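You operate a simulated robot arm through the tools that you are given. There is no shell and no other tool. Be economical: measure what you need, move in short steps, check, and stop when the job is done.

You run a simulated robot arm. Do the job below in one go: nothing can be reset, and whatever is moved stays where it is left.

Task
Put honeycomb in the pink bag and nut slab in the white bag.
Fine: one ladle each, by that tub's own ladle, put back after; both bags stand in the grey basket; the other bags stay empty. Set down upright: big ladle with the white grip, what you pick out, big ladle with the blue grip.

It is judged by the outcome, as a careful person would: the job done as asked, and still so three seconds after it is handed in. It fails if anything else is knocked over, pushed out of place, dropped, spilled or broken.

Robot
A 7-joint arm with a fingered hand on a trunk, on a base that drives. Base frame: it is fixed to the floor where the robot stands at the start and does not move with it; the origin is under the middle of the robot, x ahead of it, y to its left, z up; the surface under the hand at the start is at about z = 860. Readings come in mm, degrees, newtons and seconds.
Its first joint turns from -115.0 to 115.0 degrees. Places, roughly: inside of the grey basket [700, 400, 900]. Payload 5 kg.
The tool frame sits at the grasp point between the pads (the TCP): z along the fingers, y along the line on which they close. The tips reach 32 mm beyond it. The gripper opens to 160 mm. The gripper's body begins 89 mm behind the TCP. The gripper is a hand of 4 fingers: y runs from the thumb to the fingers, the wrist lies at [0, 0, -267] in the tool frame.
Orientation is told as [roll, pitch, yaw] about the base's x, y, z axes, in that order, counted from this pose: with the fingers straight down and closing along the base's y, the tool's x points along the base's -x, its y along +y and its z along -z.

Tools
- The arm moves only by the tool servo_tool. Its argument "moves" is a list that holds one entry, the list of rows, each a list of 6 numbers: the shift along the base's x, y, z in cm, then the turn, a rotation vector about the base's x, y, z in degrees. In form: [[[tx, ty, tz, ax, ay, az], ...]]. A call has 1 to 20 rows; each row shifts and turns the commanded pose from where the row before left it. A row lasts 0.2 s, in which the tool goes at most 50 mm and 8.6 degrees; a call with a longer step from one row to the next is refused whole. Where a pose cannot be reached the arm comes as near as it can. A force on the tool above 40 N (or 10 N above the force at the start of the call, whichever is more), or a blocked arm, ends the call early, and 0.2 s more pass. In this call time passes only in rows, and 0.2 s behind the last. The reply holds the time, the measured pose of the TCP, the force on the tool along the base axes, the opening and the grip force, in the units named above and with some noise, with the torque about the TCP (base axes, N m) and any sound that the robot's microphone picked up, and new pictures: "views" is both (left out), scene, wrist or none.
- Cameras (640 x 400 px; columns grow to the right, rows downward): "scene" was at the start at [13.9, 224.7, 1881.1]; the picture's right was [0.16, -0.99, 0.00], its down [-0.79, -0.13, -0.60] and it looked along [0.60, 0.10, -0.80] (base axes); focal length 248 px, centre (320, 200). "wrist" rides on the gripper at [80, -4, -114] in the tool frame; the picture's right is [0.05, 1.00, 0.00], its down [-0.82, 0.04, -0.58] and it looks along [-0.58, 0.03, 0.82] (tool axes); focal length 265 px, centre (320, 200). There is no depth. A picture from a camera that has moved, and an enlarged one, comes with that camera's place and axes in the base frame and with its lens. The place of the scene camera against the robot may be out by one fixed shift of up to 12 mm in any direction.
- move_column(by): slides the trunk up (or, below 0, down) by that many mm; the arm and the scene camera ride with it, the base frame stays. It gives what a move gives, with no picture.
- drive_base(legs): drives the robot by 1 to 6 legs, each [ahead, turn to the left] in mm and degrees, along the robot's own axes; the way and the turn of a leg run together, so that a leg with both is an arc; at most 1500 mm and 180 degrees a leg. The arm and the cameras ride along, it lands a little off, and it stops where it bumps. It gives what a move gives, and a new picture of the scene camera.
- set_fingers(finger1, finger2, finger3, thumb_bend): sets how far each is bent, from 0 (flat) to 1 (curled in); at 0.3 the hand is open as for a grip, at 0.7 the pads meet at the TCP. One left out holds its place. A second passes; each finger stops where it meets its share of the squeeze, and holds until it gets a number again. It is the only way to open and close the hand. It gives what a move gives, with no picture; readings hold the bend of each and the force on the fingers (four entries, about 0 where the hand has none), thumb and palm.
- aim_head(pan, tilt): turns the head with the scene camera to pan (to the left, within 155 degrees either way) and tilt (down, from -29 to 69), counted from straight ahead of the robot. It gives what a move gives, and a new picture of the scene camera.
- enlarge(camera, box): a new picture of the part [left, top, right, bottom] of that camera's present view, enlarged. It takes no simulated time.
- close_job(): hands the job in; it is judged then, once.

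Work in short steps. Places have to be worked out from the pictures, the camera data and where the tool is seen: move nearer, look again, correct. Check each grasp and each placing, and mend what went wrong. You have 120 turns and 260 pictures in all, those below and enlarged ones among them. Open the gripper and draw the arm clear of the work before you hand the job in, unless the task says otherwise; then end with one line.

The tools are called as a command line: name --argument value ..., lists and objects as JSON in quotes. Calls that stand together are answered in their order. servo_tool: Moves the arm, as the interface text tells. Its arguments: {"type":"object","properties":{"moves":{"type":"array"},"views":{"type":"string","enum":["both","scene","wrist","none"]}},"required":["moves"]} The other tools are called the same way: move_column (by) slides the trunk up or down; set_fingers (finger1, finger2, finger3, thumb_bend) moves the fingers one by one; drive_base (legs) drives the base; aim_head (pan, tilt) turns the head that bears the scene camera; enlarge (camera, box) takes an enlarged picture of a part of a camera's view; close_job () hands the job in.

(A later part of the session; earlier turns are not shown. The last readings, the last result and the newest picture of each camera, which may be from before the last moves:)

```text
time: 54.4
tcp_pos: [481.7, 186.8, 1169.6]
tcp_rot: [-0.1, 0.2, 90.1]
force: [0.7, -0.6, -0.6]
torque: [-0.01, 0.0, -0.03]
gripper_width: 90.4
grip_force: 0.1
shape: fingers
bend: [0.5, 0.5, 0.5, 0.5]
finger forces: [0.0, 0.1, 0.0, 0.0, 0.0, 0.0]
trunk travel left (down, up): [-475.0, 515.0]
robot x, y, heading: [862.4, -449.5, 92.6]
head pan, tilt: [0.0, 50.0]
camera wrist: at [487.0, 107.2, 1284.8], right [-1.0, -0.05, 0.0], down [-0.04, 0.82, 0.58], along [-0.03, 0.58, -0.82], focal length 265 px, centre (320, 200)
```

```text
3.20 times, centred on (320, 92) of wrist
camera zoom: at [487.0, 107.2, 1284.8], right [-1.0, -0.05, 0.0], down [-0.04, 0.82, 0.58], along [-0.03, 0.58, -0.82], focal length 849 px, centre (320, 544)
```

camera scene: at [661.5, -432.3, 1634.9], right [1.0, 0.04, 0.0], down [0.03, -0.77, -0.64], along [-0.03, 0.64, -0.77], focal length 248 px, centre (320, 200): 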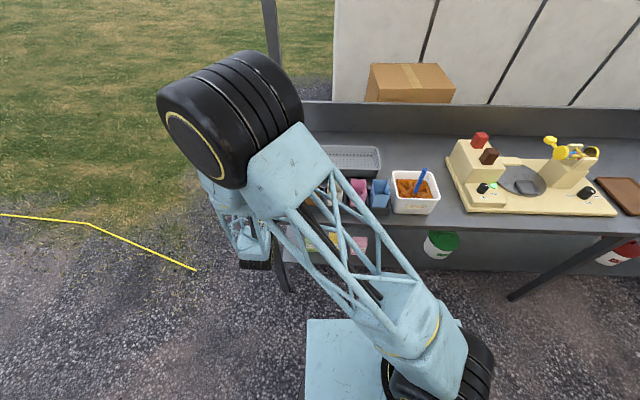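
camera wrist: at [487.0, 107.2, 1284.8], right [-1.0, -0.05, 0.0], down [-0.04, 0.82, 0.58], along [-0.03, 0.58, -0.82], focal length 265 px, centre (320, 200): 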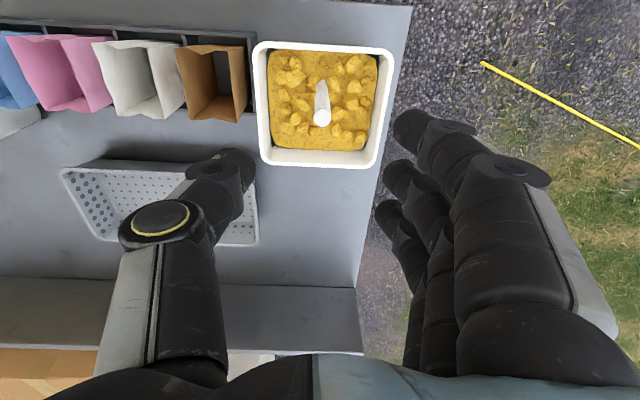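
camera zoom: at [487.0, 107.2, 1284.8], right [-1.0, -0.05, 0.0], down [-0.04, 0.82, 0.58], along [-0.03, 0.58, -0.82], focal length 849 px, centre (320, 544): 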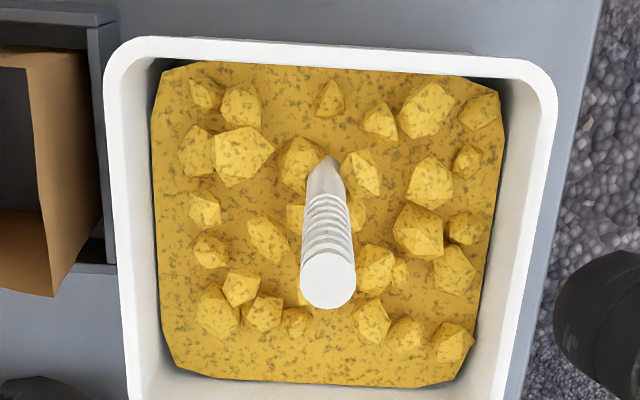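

Handle still upright at about (481, 183). I descend to TCP z≈986 and close.

servo_tool --moves '[[[0, -0.3, -4, 0, 0, 0], [0, 0, -4, 0, 0, 0], [0, 0, -4, 0, 0, 0], [0, 0, -3.4, 0, 0, 0], [0, 0, -3, 0, 0, 0]]]' --views "wrist"

set_fingers --finger1 0.72 --finger2 0.78 --finger3 0.72 --thumb_bend 0.78

enlarge --camera "wrist" --box '[100, 50, 580, 350]'

```text
time: 55.6
tcp_pos: [481.4, 184.4, 987.7]
tcp_rot: [0.1, 0.1, 90.1]
force: [-0.5, -0.3, 0.1]
torque: [-0.02, -0.01, -0.01]
gripper_width: 90.8
grip_force: 0.1
shape: fingers
bend: [0.5, 0.5, 0.5, 0.5]
finger forces: [0.0, 0.1, 0.0, 0.1, 0.1, 0.0]
trunk travel left (down, up): [-475.0, 515.0]
robot x, y, heading: [868.9, -447.8, 92.3]
head pan, tilt: [0.0, 50.0]
camera wrist: at [486.9, 103.8, 1102.1], right [-1.0, -0.05, 0.0], down [-0.04, 0.82, 0.58], along [-0.03, 0.58, -0.82], focal length 265 px, centre (320, 200)
```

wrist: 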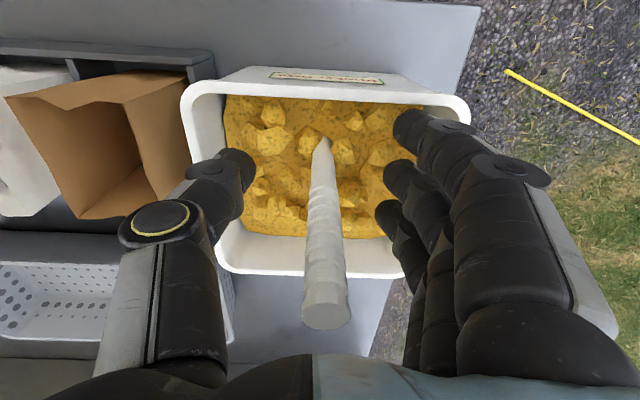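

```text
time: 56.6
tcp_pos: [481.5, 183.0, 988.7]
tcp_rot: [0.0, 0.0, 90.1]
force: [0.5, 1.0, -1.0]
torque: [-0.03, 0.03, 0.02]
gripper_width: 19.8
grip_force: 9.3
shape: fingers
bend: [0.72, 0.69, 0.72, 0.72]
finger forces: [0.0, 10.1, 0.1, 0.1, 9.8, 0.0]
trunk travel left (down, up): [-475.0, 515.0]
robot x, y, heading: [863.0, -451.8, 92.5]
head pan, tilt: [0.0, 50.0]
```

```text
1.33 times, centred on (340, 200) of wrist
camera zoom: at [486.9, 103.7, 1102.6], right [-1.0, -0.05, 0.0], down [-0.04, 0.82, 0.58], along [-0.03, 0.58, -0.82], focal length 354 px, centre (293, 200)
```

zoom: 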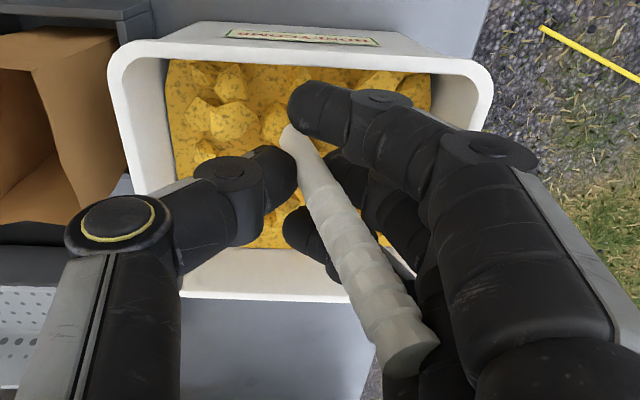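

The handle is gripped at 10 N and leans against the finger side — a steadier three-point hold. I lift it out slowly and look.

servo_tool --moves '[[[0, 0, 1.5, 0, 2, 0], [0, 0, 2, 0, 3, 0], [0, 0, 2, 0, 3, 0], [0, 0, 2, 0, 3, 0], [0, 0, 3, 0, 2, 0], [0, 0, 3, 0, 0, 0], [0, 0, 3, 0, 0, 0], [0, 0, 3, 0, 0, 0]]]' --views "both"

enlarge --camera "scene" --box '[230, 100, 390, 200]'

enlarge --camera "wrist" --box '[0, 0, 320, 200]'

```text
time: 58.4
tcp_pos: [482.9, 183.2, 1184.1]
tcp_rot: [13.0, 0.0, 90.1]
force: [-1.0, -0.6, -0.6]
torque: [0.02, -0.01, -0.01]
gripper_width: 19.4
grip_force: 9.5
shape: fingers
bend: [0.72, 0.69, 0.72, 0.73]
finger forces: [0.0, 10.1, 0.1, 0.0, 9.9, 0.1]
trunk travel left (down, up): [-475.0, 515.0]
robot x, y, heading: [866.5, -450.2, 92.2]
head pan, tilt: [0.0, 50.0]
camera scene: at [661.9, -432.4, 1634.9], right [1.0, 0.04, 0.0], down [0.03, -0.77, -0.64], along [-0.03, 0.64, -0.77], focal length 248 px, centre (320, 200)
camera wrist: at [513.5, 103.9, 1294.5], right [-0.97, -0.05, 0.22], down [0.09, 0.82, 0.57], along [-0.21, 0.58, -0.79], focal length 265 px, centre (320, 200)
```

scene: 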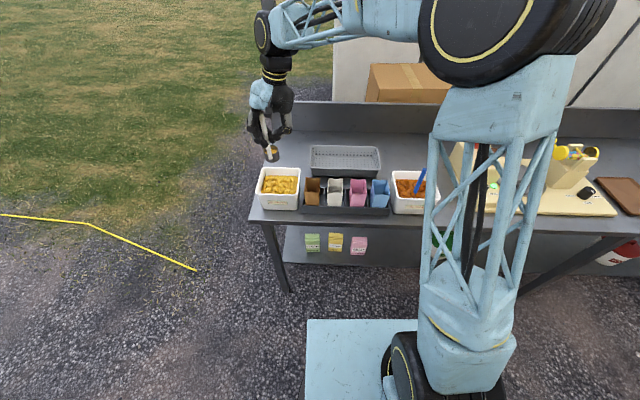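
wrist: 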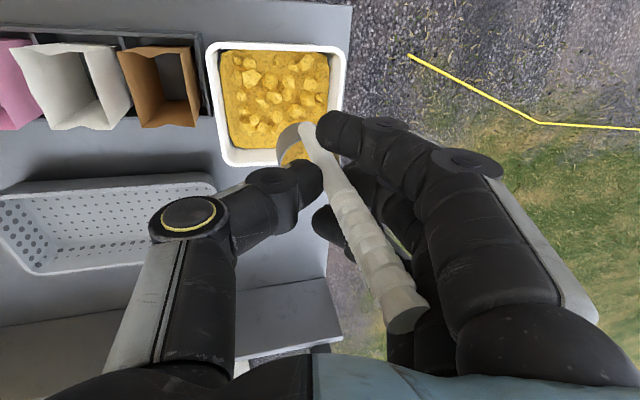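

```text
4.00 times, centred on (310, 150) of scene
camera zoom: at [661.9, -432.4, 1634.9], right [1.0, 0.04, 0.0], down [0.03, -0.77, -0.64], along [-0.03, 0.64, -0.77], focal length 990 px, centre (360, 400)
```

zoom: 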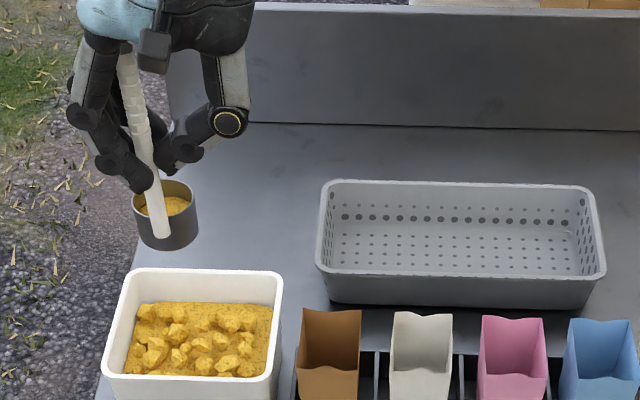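

```text
2.00 times, centred on (160, 100) of wrist
camera zoom: at [513.5, 103.9, 1294.5], right [-0.97, -0.05, 0.22], down [0.09, 0.82, 0.57], along [-0.21, 0.58, -0.79], focal length 531 px, centre (640, 400)
```

zoom: 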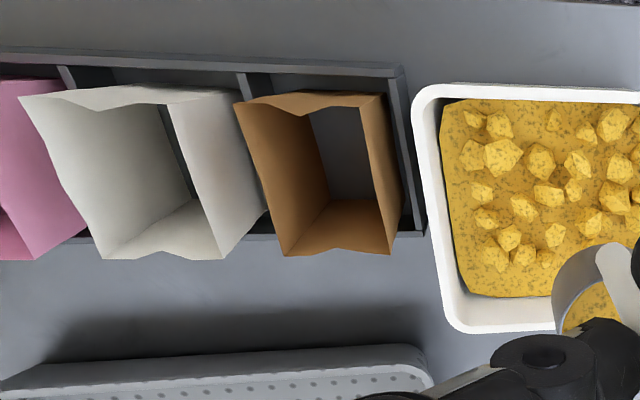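

Cup is full (≈52 mm wide), the grip holds firmly. Bags: ≈59×71 mm openings, tops z≈987, brown x≈601, white ≈681, pink ≈761. I turn the hand by −90° about vertical (thumb toward the robot) while rising, keeping the ladle upright.

servo_tool --moves '[[[0, 0, 2, 0, 0, -6], [0, 0, 2, 0, 0, -8], [0, 0, 1, 0, 0, -8], [0, 0, 0, 0, 0, -8], [0, 0, 0, 0, 0, -8], [0, 0, 0, 0, 0, -8], [0, 0, 0, 0, 0, -8], [0, 0, 0, 0, 0, -8], [0, 0, 0, 0, 0, -8], [0, 0, 0, 0, 0, -8], [0, 0, 0, 0, 0, -8], [0, 0, 0, 0, 0, -4]]]' --views "both"

enlarge --camera "scene" --box '[220, 80, 380, 180]'

```text
time: 61.0
tcp_pos: [482.0, 184.5, 1233.2]
tcp_rot: [13.1, 0.0, 0.1]
force: [0.5, 0.0, -0.1]
torque: [-0.04, 0.0, -0.02]
gripper_width: 19.5
grip_force: 10.2
shape: fingers
bend: [0.72, 0.69, 0.72, 0.73]
finger forces: [0.0, 10.1, 0.1, 0.0, 9.9, 0.0]
trunk travel left (down, up): [-475.0, 515.0]
robot x, y, heading: [864.3, -450.9, 92.3]
head pan, tilt: [0.0, 50.0]
camera scene: at [661.7, -432.0, 1634.9], right [1.0, 0.04, 0.0], down [0.03, -0.77, -0.64], along [-0.03, 0.64, -0.77], focal length 248 px, centre (320, 200)
camera wrist: at [403.0, 154.7, 1343.4], right [-0.05, 0.97, 0.22], down [0.82, -0.09, 0.57], along [0.58, 0.21, -0.79], focal length 265 px, centre (320, 200)
```

scene: 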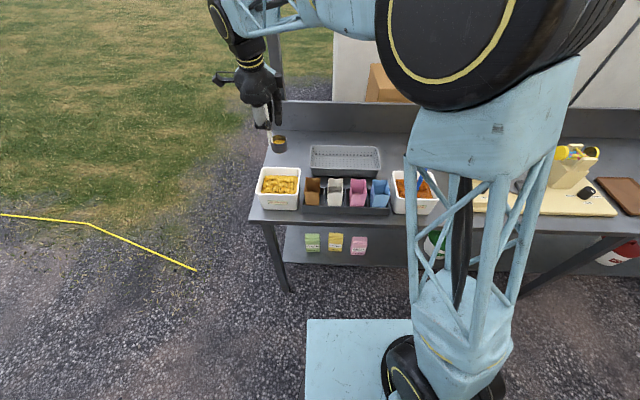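
wrist: 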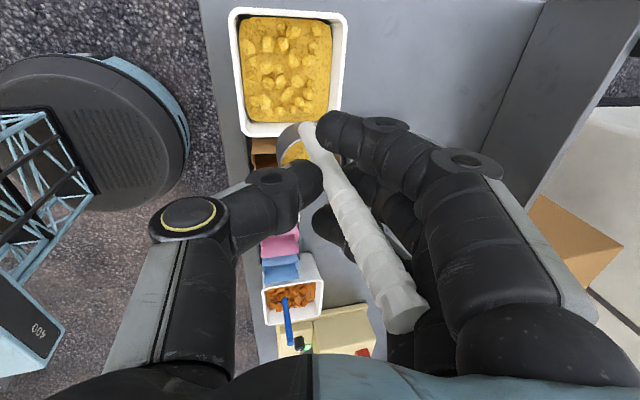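

```text
4.00 times, centred on (300, 130) of scene
camera zoom: at [661.7, -432.0, 1634.9], right [1.0, 0.04, 0.0], down [0.03, -0.77, -0.64], along [-0.03, 0.64, -0.77], focal length 990 px, centre (400, 480)
```

zoom: 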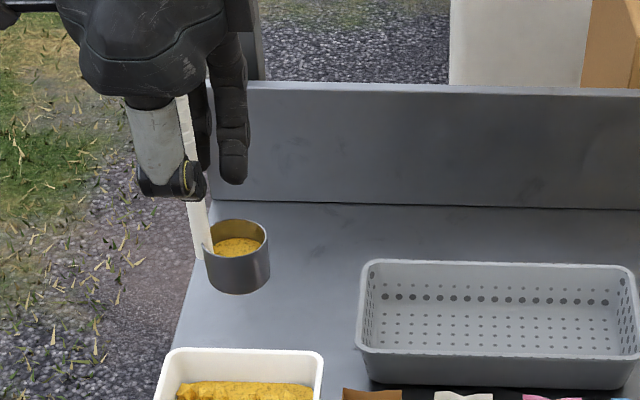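

The ladle is upright with the cup on the +x side of the handle. I carry it at height over to the pink bag and check reach and alignment.

servo_tool --moves '[[[3, 0, 0, 0, 0, 0], [4, -0.5, 0, 0, 0, 0], [4, -0.5, 0, 0, 0, 0], [4, -0.5, 0, 0, 0, 0], [4, -0.5, 0, 0, 0, 0], [4, -0.5, 0, 0, 0, 0], [2, -0.5, -2, 0, 0, 0], [0.5, -0.2, -3, 0, 0, 0]]]' --views "both"

enlarge --camera "scene" --box '[280, 90, 440, 190]'

```text
time: 62.8
tcp_pos: [735.7, 152.7, 1183.3]
tcp_rot: [13.1, 0.0, 0.0]
force: [-0.6, -0.2, 0.0]
torque: [-0.05, 0.05, -0.01]
gripper_width: 19.5
grip_force: 10.2
shape: fingers
bend: [0.72, 0.69, 0.72, 0.73]
finger forces: [0.0, 10.1, 0.0, 0.1, 10.0, 0.0]
trunk travel left (down, up): [-475.0, 515.0]
robot x, y, heading: [864.6, -445.5, 92.3]
head pan, tilt: [0.0, 50.0]
camera scene: at [661.7, -431.8, 1634.9], right [1.0, 0.04, 0.0], down [0.03, -0.77, -0.64], along [-0.03, 0.64, -0.77], focal length 248 px, centre (320, 200)
camera wrist: at [657.3, 123.7, 1293.0], right [-0.05, 0.97, 0.22], down [0.82, -0.09, 0.57], along [0.58, 0.21, -0.79], focal length 265 px, centre (320, 200)
```

scene: 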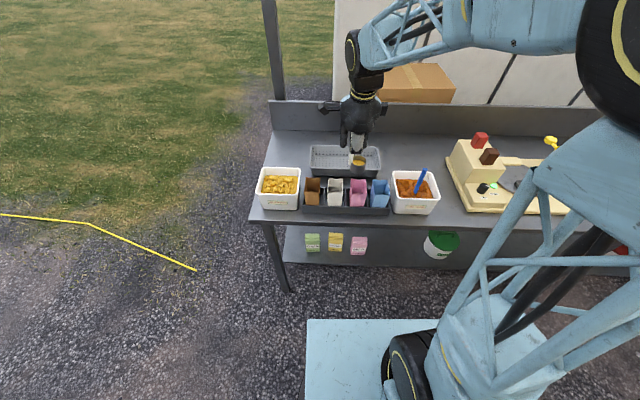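
wrist: 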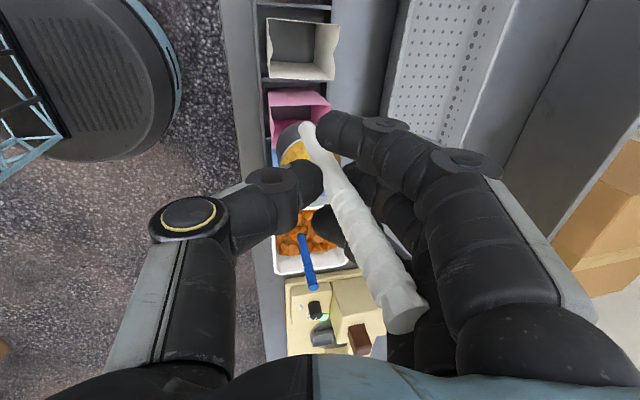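

```text
4.00 times, centred on (360, 140) of scene
camera zoom: at [661.7, -431.8, 1634.9], right [1.0, 0.04, 0.0], down [0.03, -0.77, -0.64], along [-0.03, 0.64, -0.77], focal length 990 px, centre (160, 440)
```

zoom: 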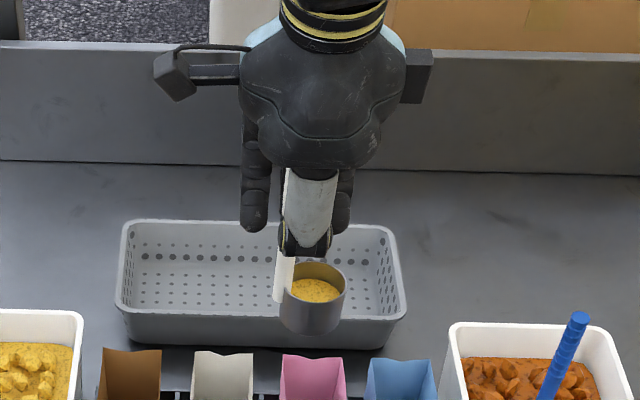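

Reach is fine here. In the scene picture the cup is ~8 mm left of the pink bag's centre; I shift, lower, and tilt to 40° with the lip above the bag as a first check of the hold.

servo_tool --moves '[[[0.6, 0, -2, 0, 0, 0], [0, 0.3, -2, 8, 0, 0], [0, 0.3, -2, 8, 0, 0], [0, 0.3, -1, 8, 0, 0], [0, 0.3, -1, 8, 0, 0], [0, 0.3, -1.3, 8, 0, 0]]]' --views "both"

enlarge --camera "scene" --box '[300, 110, 420, 220]'

```text
time: 64.2
tcp_pos: [759.3, 155.2, 1089.2]
tcp_rot: [42.2, 2.6, -8.1]
force: [-1.4, 2.0, 1.7]
torque: [-0.25, -0.01, -0.06]
gripper_width: 19.2
grip_force: 10.8
shape: fingers
bend: [0.72, 0.69, 0.72, 0.73]
finger forces: [0.0, 10.4, 0.0, 0.0, 10.3, 0.1]
out of reach, approached as far as the arm can: row 5, 6
trunk travel left (down, up): [-475.0, 515.0]
robot x, y, heading: [866.1, -448.4, 92.4]
head pan, tilt: [0.0, 50.0]
camera scene: at [661.8, -431.9, 1634.9], right [1.0, 0.04, 0.0], down [0.03, -0.77, -0.64], along [-0.03, 0.64, -0.77], focal length 248 px, centre (320, 200)
camera wrist: at [672.6, 87.8, 1174.4], right [0.08, 0.74, 0.67], down [0.78, -0.47, 0.42], along [0.63, 0.49, -0.61], focal length 265 px, centre (320, 200)
```

scene: 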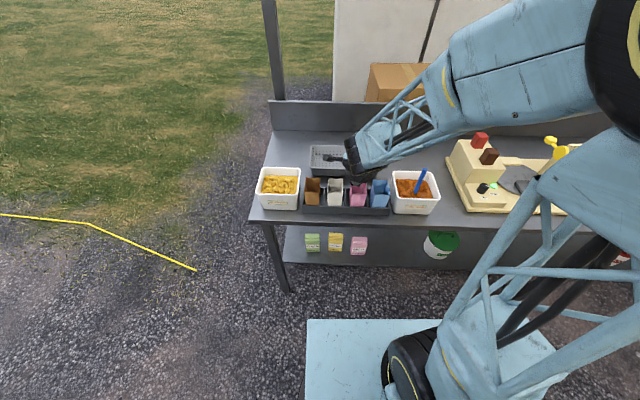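
wrist: 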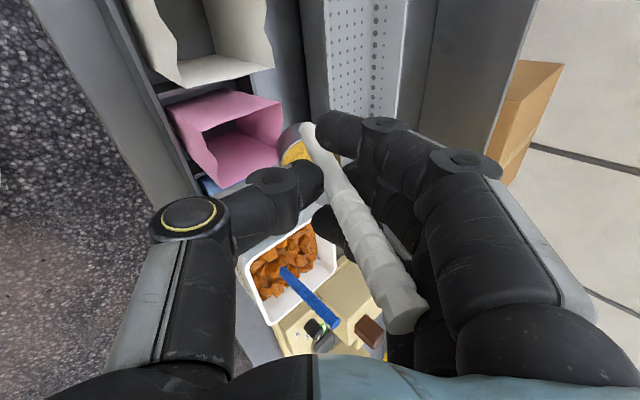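

```text
3.64 times, centred on (360, 165) of scene
camera zoom: at [661.8, -431.9, 1634.9], right [1.0, 0.04, 0.0], down [0.03, -0.77, -0.64], along [-0.03, 0.64, -0.77], focal length 900 px, centre (174, 327)
```

zoom: 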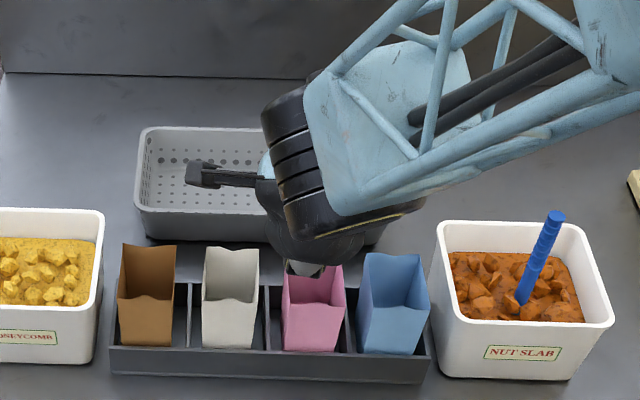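

Out of reach: the wrist is too close to the robot's axis for this tilt (the grip held well, nothing spilled). I go back upright and then back the base away ~250 mm.

servo_tool --moves '[[[0, 0, 1.3, -8, 0, 0], [0, 0, 1, -8, 0, 0], [0, 0, 2, -8, 0, 0], [0, 0, 3, -8, 0, 0], [0, 0, 3, -8, 0, 0], [0, 0, 3, 0, 0, 0]]]' --views "wrist"

```text
time: 65.6
tcp_pos: [759.1, 167.9, 1222.2]
tcp_rot: [8.7, -3.6, -0.4]
force: [0.3, 0.3, -1.0]
torque: [0.0, 0.02, -0.01]
gripper_width: 18.9
grip_force: 10.0
shape: fingers
bend: [0.72, 0.69, 0.72, 0.73]
finger forces: [0.0, 10.4, 0.0, 0.0, 10.1, 0.0]
out of reach, approached as far as the arm can: row 1, 2
trunk travel left (down, up): [-475.0, 515.0]
robot x, y, heading: [863.1, -450.8, 92.4]
head pan, tilt: [0.0, 50.0]
camera wrist: at [673.7, 147.0, 1329.8], right [-0.05, 0.99, 0.15], down [0.78, -0.05, 0.63], along [0.63, 0.15, -0.77], focal length 265 px, centre (320, 200)
```

wrist: 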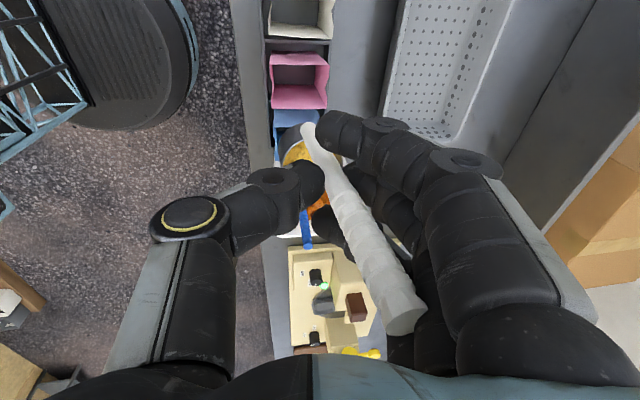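

servo_tool --moves '[[[0, 0, 0, 4.3, 3.6, 0.4]]]' --views "none"

drive_base --legs '[[-250, 0]]'

enlarge --camera "scene" --box '[260, 80, 440, 200]'

```text
time: 66.0
tcp_pos: [761.0, 167.6, 1223.3]
tcp_rot: [13.1, 0.0, -0.2]
force: [0.1, -0.9, -0.4]
torque: [-0.06, 0.02, -0.01]
gripper_width: 19.1
grip_force: 11.0
shape: fingers
bend: [0.72, 0.69, 0.72, 0.73]
finger forces: [0.1, 10.4, 0.0, 0.0, 10.2, 0.0]
trunk travel left (down, up): [-475.0, 515.0]
robot x, y, heading: [864.2, -452.1, 92.3]
head pan, tilt: [0.0, 50.0]
```

```text
time: 67.8
tcp_pos: [771.1, -83.2, 1222.2]
tcp_rot: [13.3, 0.2, -0.1]
force: [0.5, 0.6, -0.5]
torque: [-0.01, 0.03, -0.02]
gripper_width: 19.2
grip_force: 10.6
shape: fingers
bend: [0.72, 0.69, 0.72, 0.73]
finger forces: [0.0, 10.4, 0.1, 0.0, 10.2, 0.1]
trunk travel left (down, up): [-475.0, 515.0]
robot x, y, heading: [877.7, -704.3, 92.7]
head pan, tilt: [0.0, 50.0]
camera scene: at [672.4, -683.5, 1635.0], right [1.0, 0.04, 0.0], down [0.03, -0.77, -0.64], along [-0.03, 0.64, -0.77], focal length 248 px, centre (320, 200)
```

scene: 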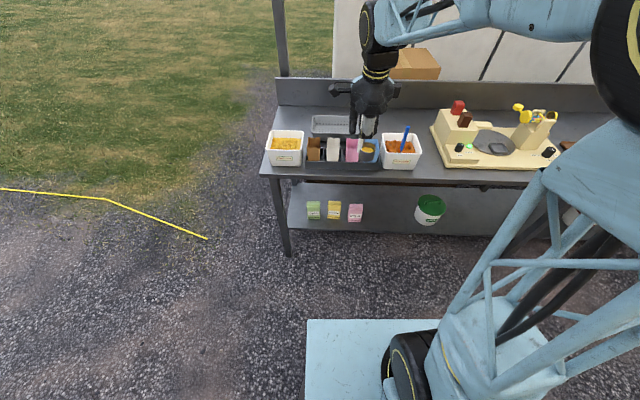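

```text
3.33 times, centred on (350, 140) of scene
camera zoom: at [672.4, -683.5, 1635.0], right [1.0, 0.04, 0.0], down [0.03, -0.77, -0.64], along [-0.03, 0.64, -0.77], focal length 825 px, centre (220, 400)
```

zoom: 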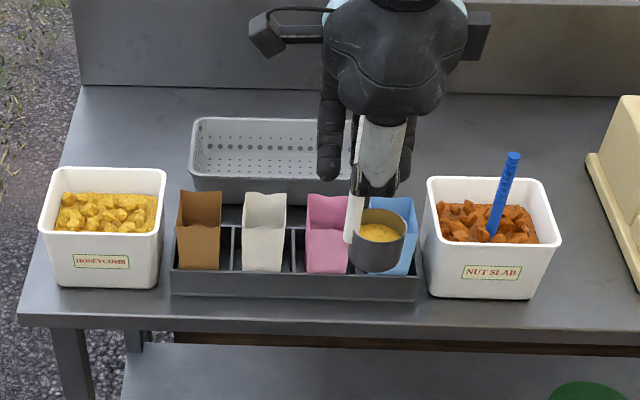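

Robot is back 250 mm, ladle still full and level. I extend the hand forward again to above the pink bag (TCP ≈ (744, 152)).

servo_tool --moves '[[[-0.7, 2.5, 0, 0, 0, 0], [-1, 4, 0, 0, 0, 0], [-1, 4, 0, 0, 0, 0], [0, 4, 0, 0, 0, 0], [0, 4, 0, 0, 0, 0], [0, 3.5, -1, 0, 0, 0], [0, 1.5, -2, 0, 0, 0]]]' --views "both"

enlarge --camera "scene" --box '[290, 70, 440, 170]'

```text
time: 69.4
tcp_pos: [742.6, 151.5, 1192.3]
tcp_rot: [13.1, 0.2, -0.2]
force: [0.6, 0.1, -1.5]
torque: [-0.02, -0.03, 0.01]
gripper_width: 18.7
grip_force: 10.2
shape: fingers
bend: [0.72, 0.69, 0.72, 0.73]
finger forces: [0.0, 10.4, 0.0, 0.1, 10.2, 0.1]
trunk travel left (down, up): [-475.0, 515.0]
robot x, y, heading: [872.5, -702.4, 92.6]
head pan, tilt: [0.0, 50.0]
camera scene: at [672.2, -682.4, 1634.9], right [1.0, 0.04, 0.0], down [0.03, -0.77, -0.64], along [-0.03, 0.64, -0.77], focal length 248 px, centre (320, 200)
camera wrist: at [663.2, 121.7, 1303.3], right [-0.05, 0.97, 0.23], down [0.82, -0.09, 0.57], along [0.58, 0.21, -0.79], focal length 265 px, centre (320, 200)
```

scene: 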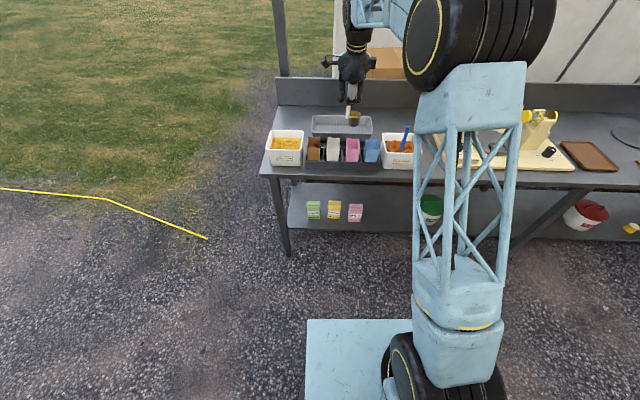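
wrist: 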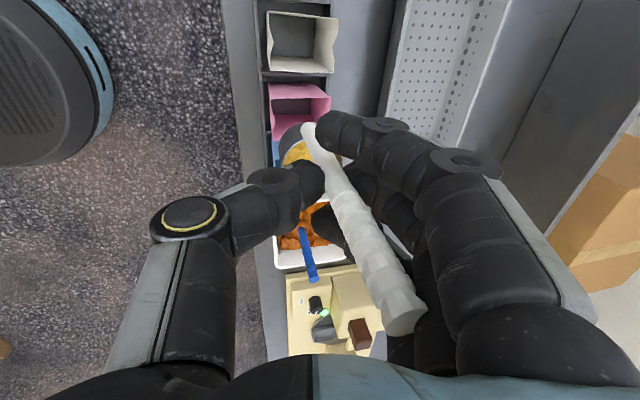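

```text
4.00 times, centred on (365, 120) of scene
camera zoom: at [672.2, -682.4, 1634.9], right [1.0, 0.04, 0.0], down [0.03, -0.77, -0.64], along [-0.03, 0.64, -0.77], focal length 990 px, centre (140, 520)
```

zoom: 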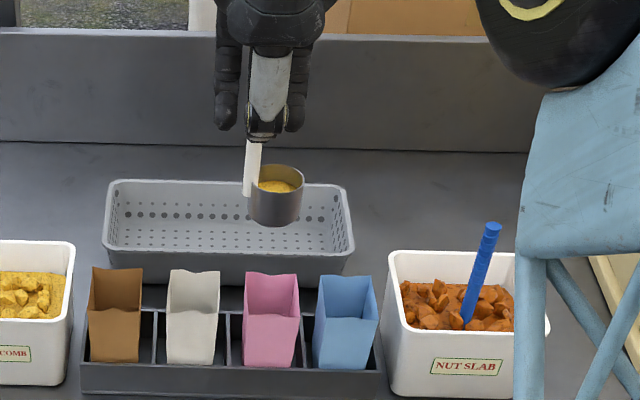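

Cup looks ~8 mm left of the bag centre; I shift +6 mm, and tilt to 40° with the lip over the bag.

servo_tool --moves '[[[0.6, 0.3, -1.5, 0, 0, 0], [0, 0.3, -1.8, 8, 0, 0], [0, 0.3, -1.8, 8, 0, 0], [0, 0.3, -1.8, 8, 0, 0], [0, 0.2, -1.7, 8, 0, 0], [0, 0.2, -1.6, 8, 0, 0]]]' --views "both"

enlarge --camera "scene" --box '[290, 70, 440, 170]'

```text
time: 70.8
tcp_pos: [745.0, 167.2, 1090.6]
tcp_rot: [53.3, -0.1, 0.1]
force: [-0.2, -0.7, -0.2]
torque: [-0.05, -0.03, -0.08]
gripper_width: 18.9
grip_force: 10.6
shape: fingers
bend: [0.72, 0.69, 0.72, 0.73]
finger forces: [0.1, 10.6, 0.0, 0.1, 10.8, 0.0]
trunk travel left (down, up): [-475.0, 515.0]
robot x, y, heading: [875.5, -697.5, 92.6]
head pan, tilt: [0.0, 50.0]
camera scene: at [667.7, -683.8, 1634.4], right [1.0, 0.04, 0.0], down [0.03, -0.77, -0.64], along [-0.03, 0.64, -0.77], focal length 248 px, centre (320, 200)
camera wrist: at [665.1, 73.7, 1155.9], right [-0.05, 0.6, 0.8], down [0.82, -0.44, 0.38], along [0.58, 0.67, -0.46], focal length 265 px, centre (320, 200)
```

scene: 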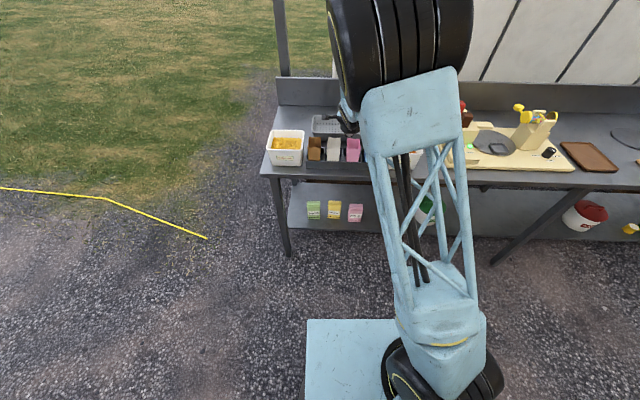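
wrist: 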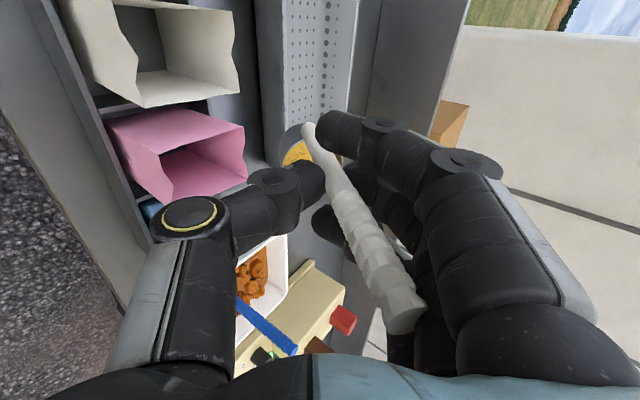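

```text
4.00 times, centred on (365, 120) of scene
camera zoom: at [667.7, -683.8, 1634.4], right [1.0, 0.04, 0.0], down [0.03, -0.77, -0.64], along [-0.03, 0.64, -0.77], focal length 990 px, centre (140, 520)
```

zoom: 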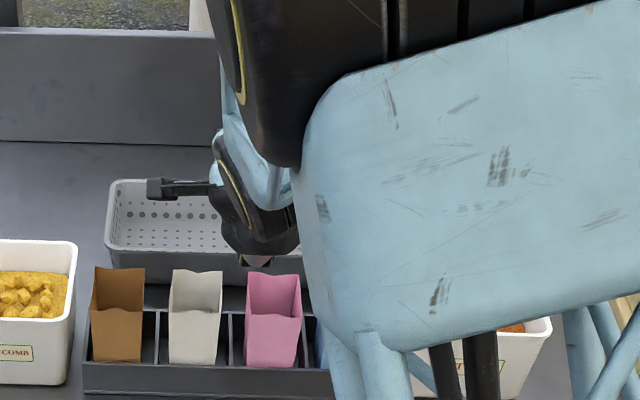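

Pose reached, nothing moved; wrist view puts the bag centre near (767, 170) and the cup at x≈770. I continue tilting to 80° with the lip kept over the bag.

servo_tool --moves '[[[0, -0.4, -0.1, 4, 0, 0], [0, -0.4, -0.2, 4, 0, 0], [0, -0.4, -0.2, 4, 0, 0], [0, -0.4, -0.2, 4, 0, 0], [0, -0.4, -0.25, 4, 0, 0], [0, -0.4, -0.3, 4, 0, 0], [0, -0.4, -0.3, 4, 0, 0], [0, -0.4, -0.35, 4, 0, 0], [0, -0.4, -0.35, 4, 0, 0], [0, -0.4, -0.35, 4, 0, 0]]]' --views "both"

enlarge --camera "wrist" --box '[80, 40, 400, 240]'

```text
time: 73.0
tcp_pos: [749.0, 127.9, 1065.1]
tcp_rot: [93.2, 0.0, 0.1]
force: [-0.1, -0.5, -0.7]
torque: [-0.06, 0.04, 0.01]
gripper_width: 18.8
grip_force: 11.3
shape: fingers
bend: [0.72, 0.69, 0.72, 0.74]
finger forces: [0.1, 11.0, 0.0, 0.1, 11.2, 0.0]
trunk travel left (down, up): [-475.0, 515.0]
robot x, y, heading: [874.3, -700.7, 92.4]
head pan, tilt: [0.0, 50.0]
camera scene: at [672.2, -682.7, 1634.9], right [1.0, 0.04, 0.0], down [0.03, -0.77, -0.64], along [-0.03, 0.64, -0.77], focal length 248 px, centre (320, 200)
camera wrist: at [670.1, 14.7, 1054.7], right [-0.05, -0.06, 1.0], down [0.82, -0.58, 0.01], along [0.58, 0.81, 0.07], focal length 265 px, centre (320, 200)
```

scene: 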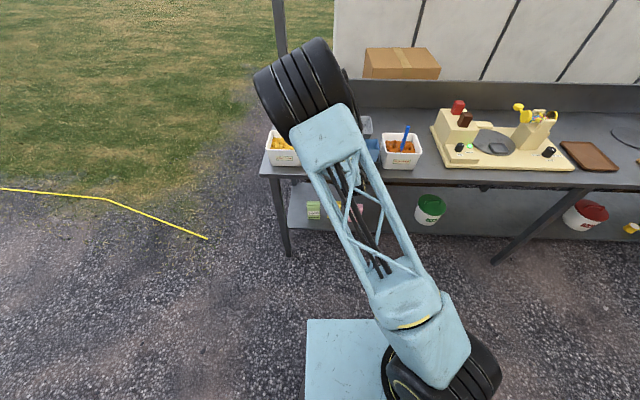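
wrist: 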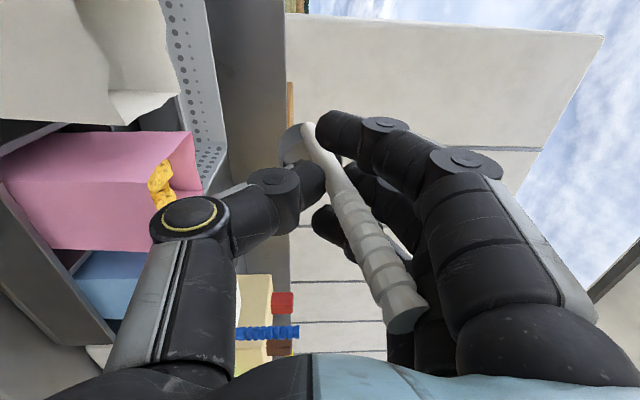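

```text
2.00 times, centred on (240, 140) of wrist
camera zoom: at [670.1, 14.7, 1054.7], right [-0.05, -0.06, 1.0], down [0.82, -0.58, 0.01], along [0.58, 0.81, 0.07], focal length 531 px, centre (480, 320)
```

zoom: 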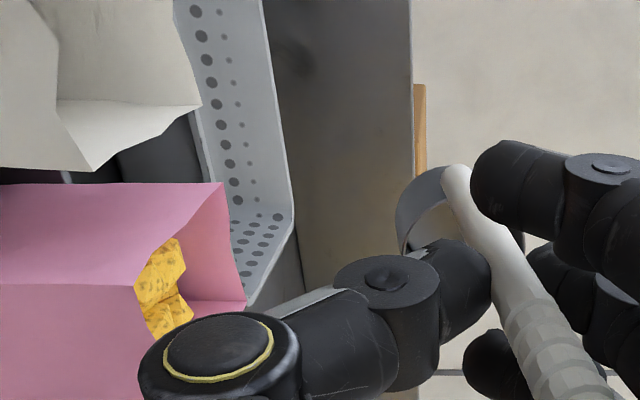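

The honeycomb has gone into the pink bag (chunks seen inside below the rim), cup looks empty. I tilt a little further to shake out any rest, then look.

servo_tool --moves '[[[0, -0.3, -0.3, 5, 0, 0], [0, -0.3, -0.3, 5, 0, 0], [0, -0.2, -0.3, 5, 0, 0], [0, -0.2, -0.3, 5, 0, 0], [0, 0, 0, 0, 0, 0], [0, 0, 0, 0, 0, 0]]]' --views "wrist"

enlarge --camera "wrist" --box '[80, 40, 400, 240]'

```text
time: 74.4
tcp_pos: [749.5, 117.7, 1052.9]
tcp_rot: [113.1, 0.1, 0.1]
force: [-0.5, 0.1, -1.2]
torque: [-0.08, 0.02, 0.02]
gripper_width: 18.8
grip_force: 11.1
shape: fingers
bend: [0.72, 0.69, 0.72, 0.74]
finger forces: [0.0, 11.0, 0.0, 0.0, 11.2, 0.0]
trunk travel left (down, up): [-475.0, 515.0]
robot x, y, heading: [877.0, -699.4, 92.4]
head pan, tilt: [0.0, 50.0]
camera wrist: at [670.3, 15.3, 1004.5], right [-0.05, -0.39, 0.92], down [0.82, -0.55, -0.19], along [0.58, 0.74, 0.35], focal length 265 px, centre (320, 200)
```

wrist: 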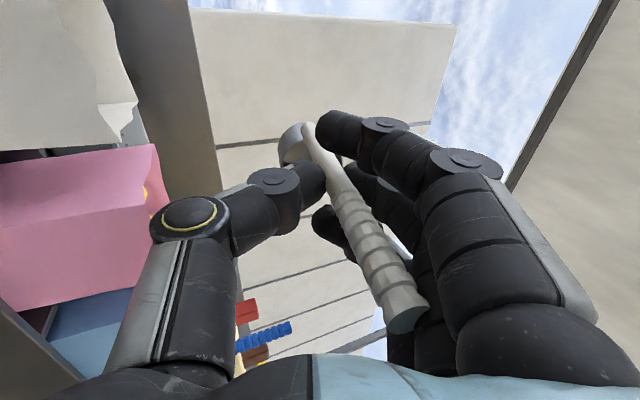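

```text
2.00 times, centred on (240, 140) of wrist
camera zoom: at [670.3, 15.3, 1004.5], right [-0.05, -0.39, 0.92], down [0.82, -0.55, -0.19], along [0.58, 0.74, 0.35], focal length 531 px, centre (480, 320)
```

zoom: 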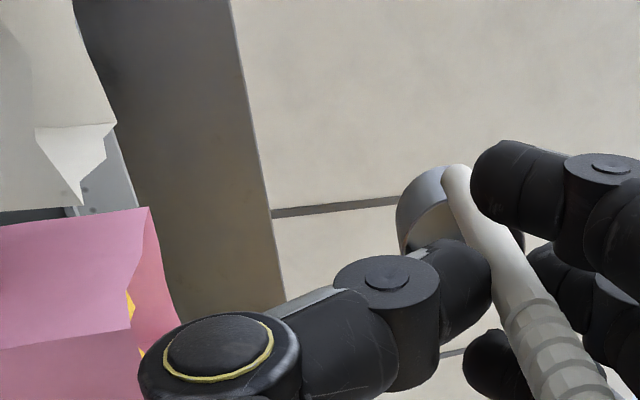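

Empty. I rise and tilt the ladle back upright.

servo_tool --moves '[[[0, 0, 3, -6, 0, 0], [0, 0, 3, -7, 0, 0], [0, 0, 3, -7, 0, 0], [0, 0.5, 3, -8, 0, 0], [0, 0.5, 2, -8, 0, 0], [0, 0.5, 2, -8, 0, 0], [0, 0.5, 0, -8, 0, 0], [0, 0.5, 0, -8, 0, 0], [0, 0.5, 0, -8, 0, 0], [0, 0.5, 0, -8, 0, 0], [0, 0, 0, -8, 0, 0], [0, 0, 0, -8, 0, 0], [0, 0, 0, -8, 0, 0]]]' --views "both"

enlarge --camera "scene" --box '[290, 70, 440, 170]'

```text
time: 77.2
tcp_pos: [749.0, 153.4, 1211.8]
tcp_rot: [13.0, 0.2, -0.2]
force: [-0.8, 0.0, -0.5]
torque: [-0.01, 0.03, -0.02]
gripper_width: 18.4
grip_force: 11.1
shape: fingers
bend: [0.72, 0.69, 0.72, 0.74]
finger forces: [0.0, 10.4, 0.0, 0.1, 10.4, 0.1]
trunk travel left (down, up): [-475.0, 515.0]
robot x, y, heading: [875.5, -702.2, 92.3]
head pan, tilt: [0.0, 50.0]
camera scene: at [672.5, -682.2, 1634.9], right [1.0, 0.04, 0.0], down [0.03, -0.77, -0.64], along [-0.03, 0.64, -0.77], focal length 248 px, centre (320, 200)
camera wrist: at [670.0, 123.8, 1322.1], right [-0.05, 0.97, 0.23], down [0.82, -0.09, 0.57], along [0.58, 0.21, -0.79], focal length 265 px, centre (320, 200)
```

scene: 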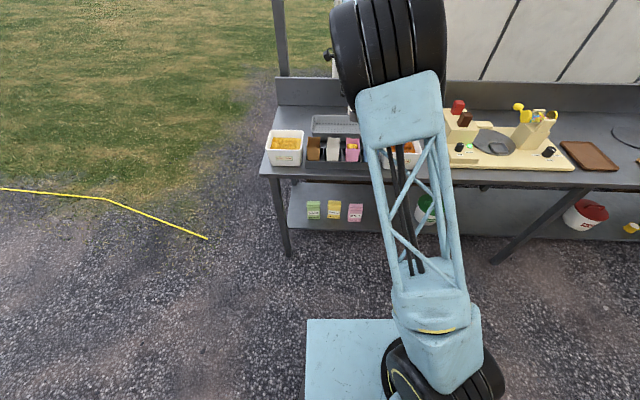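
wrist: 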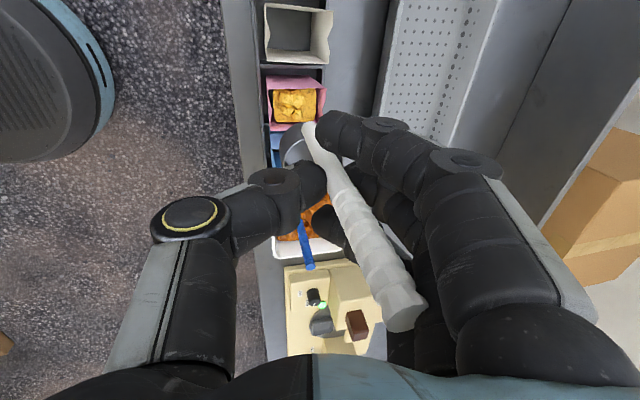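

```text
4.00 times, centred on (365, 120) of scene
camera zoom: at [672.5, -682.2, 1634.9], right [1.0, 0.04, 0.0], down [0.03, -0.77, -0.64], along [-0.03, 0.64, -0.77], focal length 990 px, centre (140, 520)
```

zoom: 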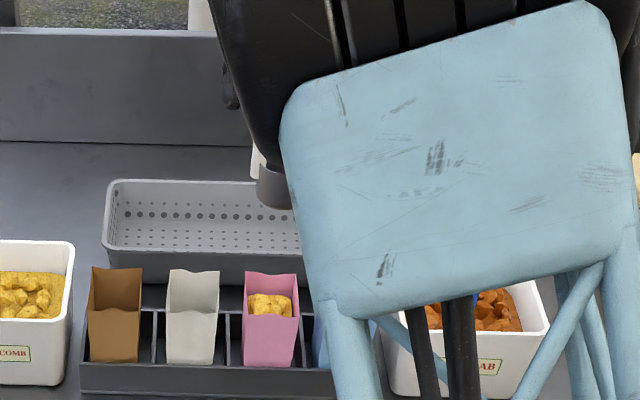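

Pink bag holds the honeycomb, nothing spilled. I drive forward 110 mm so the honeycomb tub is well within reach.

drive_base --legs '[[110, 0]]'

servo_tool --moves '[[[-1, -1, 0, 0, 0, 6], [-2, -1, 0, 0, 0, 8], [-2.5, -1, 0, 0, 0, 8], [-2.5, -1, 0, 0, 0, 8], [-2.5, -1, 0, 0, 0, 8], [-2.5, -1, 0, 0, 0, 8], [-2.5, -1, 0, 0, 0, 8], [-2.5, -1, 0, 0, 0, 8], [-2.5, 0, 0, 0, 0, 8], [-2.5, 0, 0, 0, 0, 8], [-2, 0, 0, 0, 0, 8], [-1, 0, 0, 0, 0, 4]]]' --views "both"

enlarge --camera "scene" --box '[230, 70, 390, 170]'

```text
time: 78.4
tcp_pos: [745.0, 263.0, 1212.4]
tcp_rot: [13.0, 0.0, -0.3]
force: [1.0, 0.8, -1.1]
torque: [-0.03, -0.01, 0.0]
gripper_width: 18.5
grip_force: 10.3
shape: fingers
bend: [0.72, 0.69, 0.72, 0.74]
finger forces: [0.0, 10.7, 0.0, 0.0, 10.5, 0.0]
trunk travel left (down, up): [-475.0, 515.0]
robot x, y, heading: [872.5, -590.0, 92.6]
head pan, tilt: [0.0, 50.0]
camera scene: at [667.5, -572.2, 1634.8], right [1.0, 0.04, 0.0], down [0.03, -0.77, -0.64], along [-0.03, 0.64, -0.77], focal length 248 px, centre (320, 200)
```

scene: 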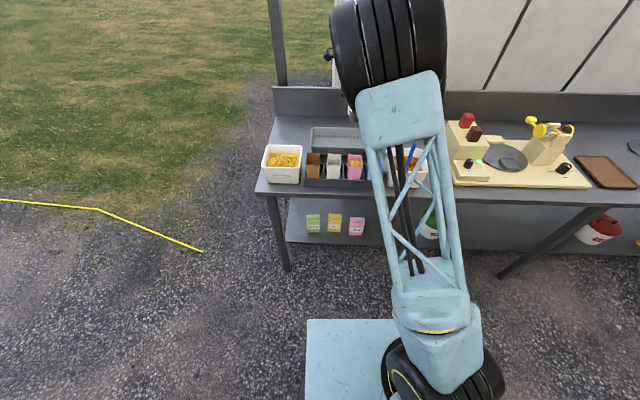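

```text
time: 81.0
tcp_pos: [485.6, 182.9, 1211.4]
tcp_rot: [13.1, 0.1, 89.9]
force: [-0.4, -0.5, -1.3]
torque: [0.02, -0.02, 0.02]
gripper_width: 18.5
grip_force: 10.1
shape: fingers
bend: [0.72, 0.69, 0.72, 0.74]
finger forces: [0.0, 10.5, 0.0, 0.1, 10.5, 0.0]
trunk travel left (down, up): [-475.0, 515.0]
robot x, y, heading: [871.1, -592.0, 92.5]
head pan, tilt: [0.0, 50.0]
camera scene: at [667.4, -572.8, 1634.9], right [1.0, 0.04, 0.0], down [0.03, -0.77, -0.64], along [-0.03, 0.64, -0.77], focal length 248 px, centre (320, 200)
camera wrist: at [516.0, 102.8, 1322.2], right [-0.97, -0.05, 0.23], down [0.09, 0.82, 0.57], along [-0.21, 0.58, -0.79], focal length 265 px, centre (320, 200)
```

scene: 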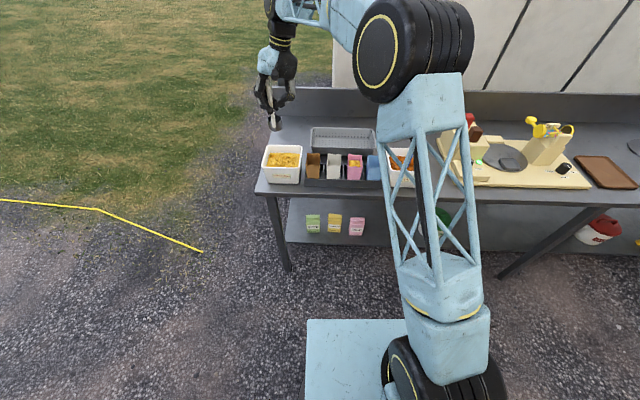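
wrist: 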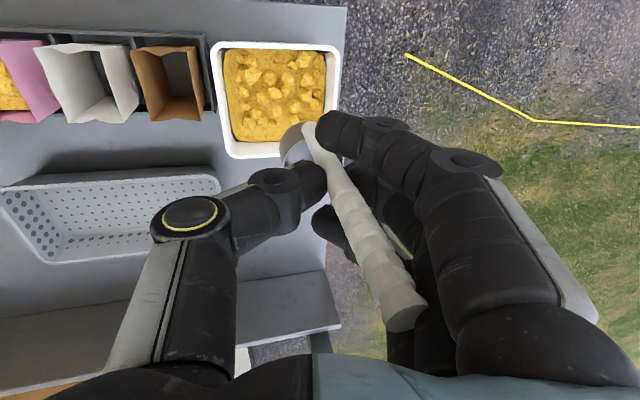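

```text
4.00 times, centred on (310, 120) of scene
camera zoom: at [667.4, -572.8, 1634.9], right [1.0, 0.04, 0.0], down [0.03, -0.77, -0.64], along [-0.03, 0.64, -0.77], focal length 990 px, centre (360, 520)
```

zoom: 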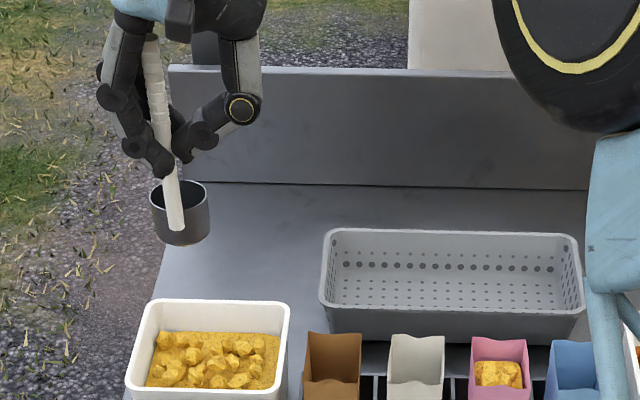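

The ladle is empty and vertical. I lower it back into its tub where it stood, slowly at the end.

servo_tool --moves '[[[-0.4, 0, -4, 0, 0, 0], [0, 0, -4, 0, 0, 0], [0, 0, -4, 0, 0, 0], [0, 0, -2.5, 0, 0, 0], [0, 0, -2, 0, 0, 0], [0, 0, -1.5, 0, 0, 0], [0, 0, -1, 0, 0, 0], [0, 0, -1, 0, 0, 0], [0, 0, -1, 0, 0, 0], [0, 0, -0.7, 0, 0, 0]]]' --views "wrist"

enlarge --camera "scene" --box '[230, 100, 330, 200]'

```text
time: 83.2
tcp_pos: [482.0, 183.8, 994.4]
tcp_rot: [13.1, 0.1, 89.8]
force: [-0.5, 0.0, -0.5]
torque: [-0.03, -0.04, 0.03]
gripper_width: 18.4
grip_force: 10.8
shape: fingers
bend: [0.72, 0.69, 0.72, 0.74]
finger forces: [0.0, 10.5, 0.0, 0.1, 10.4, 0.1]
trunk travel left (down, up): [-475.0, 515.0]
robot x, y, heading: [872.6, -591.3, 92.6]
head pan, tilt: [0.0, 50.0]
camera wrist: at [511.9, 102.7, 1105.0], right [-0.97, -0.05, 0.23], down [0.09, 0.82, 0.57], along [-0.21, 0.58, -0.79], focal length 265 px, centre (320, 200)
```

wrist: 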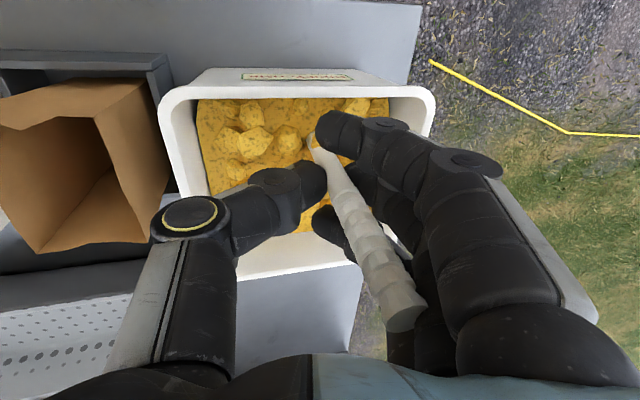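

```text
4.00 times, centred on (280, 150) of scene
camera zoom: at [667.5, -572.9, 1634.9], right [1.0, 0.04, 0.0], down [0.03, -0.77, -0.64], along [-0.03, 0.64, -0.77], focal length 990 px, centre (480, 400)
```

zoom: 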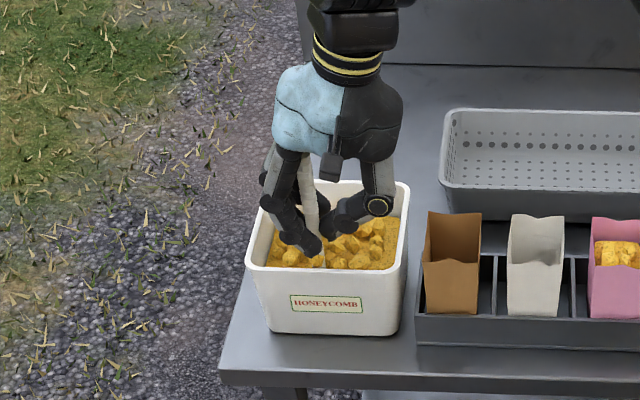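

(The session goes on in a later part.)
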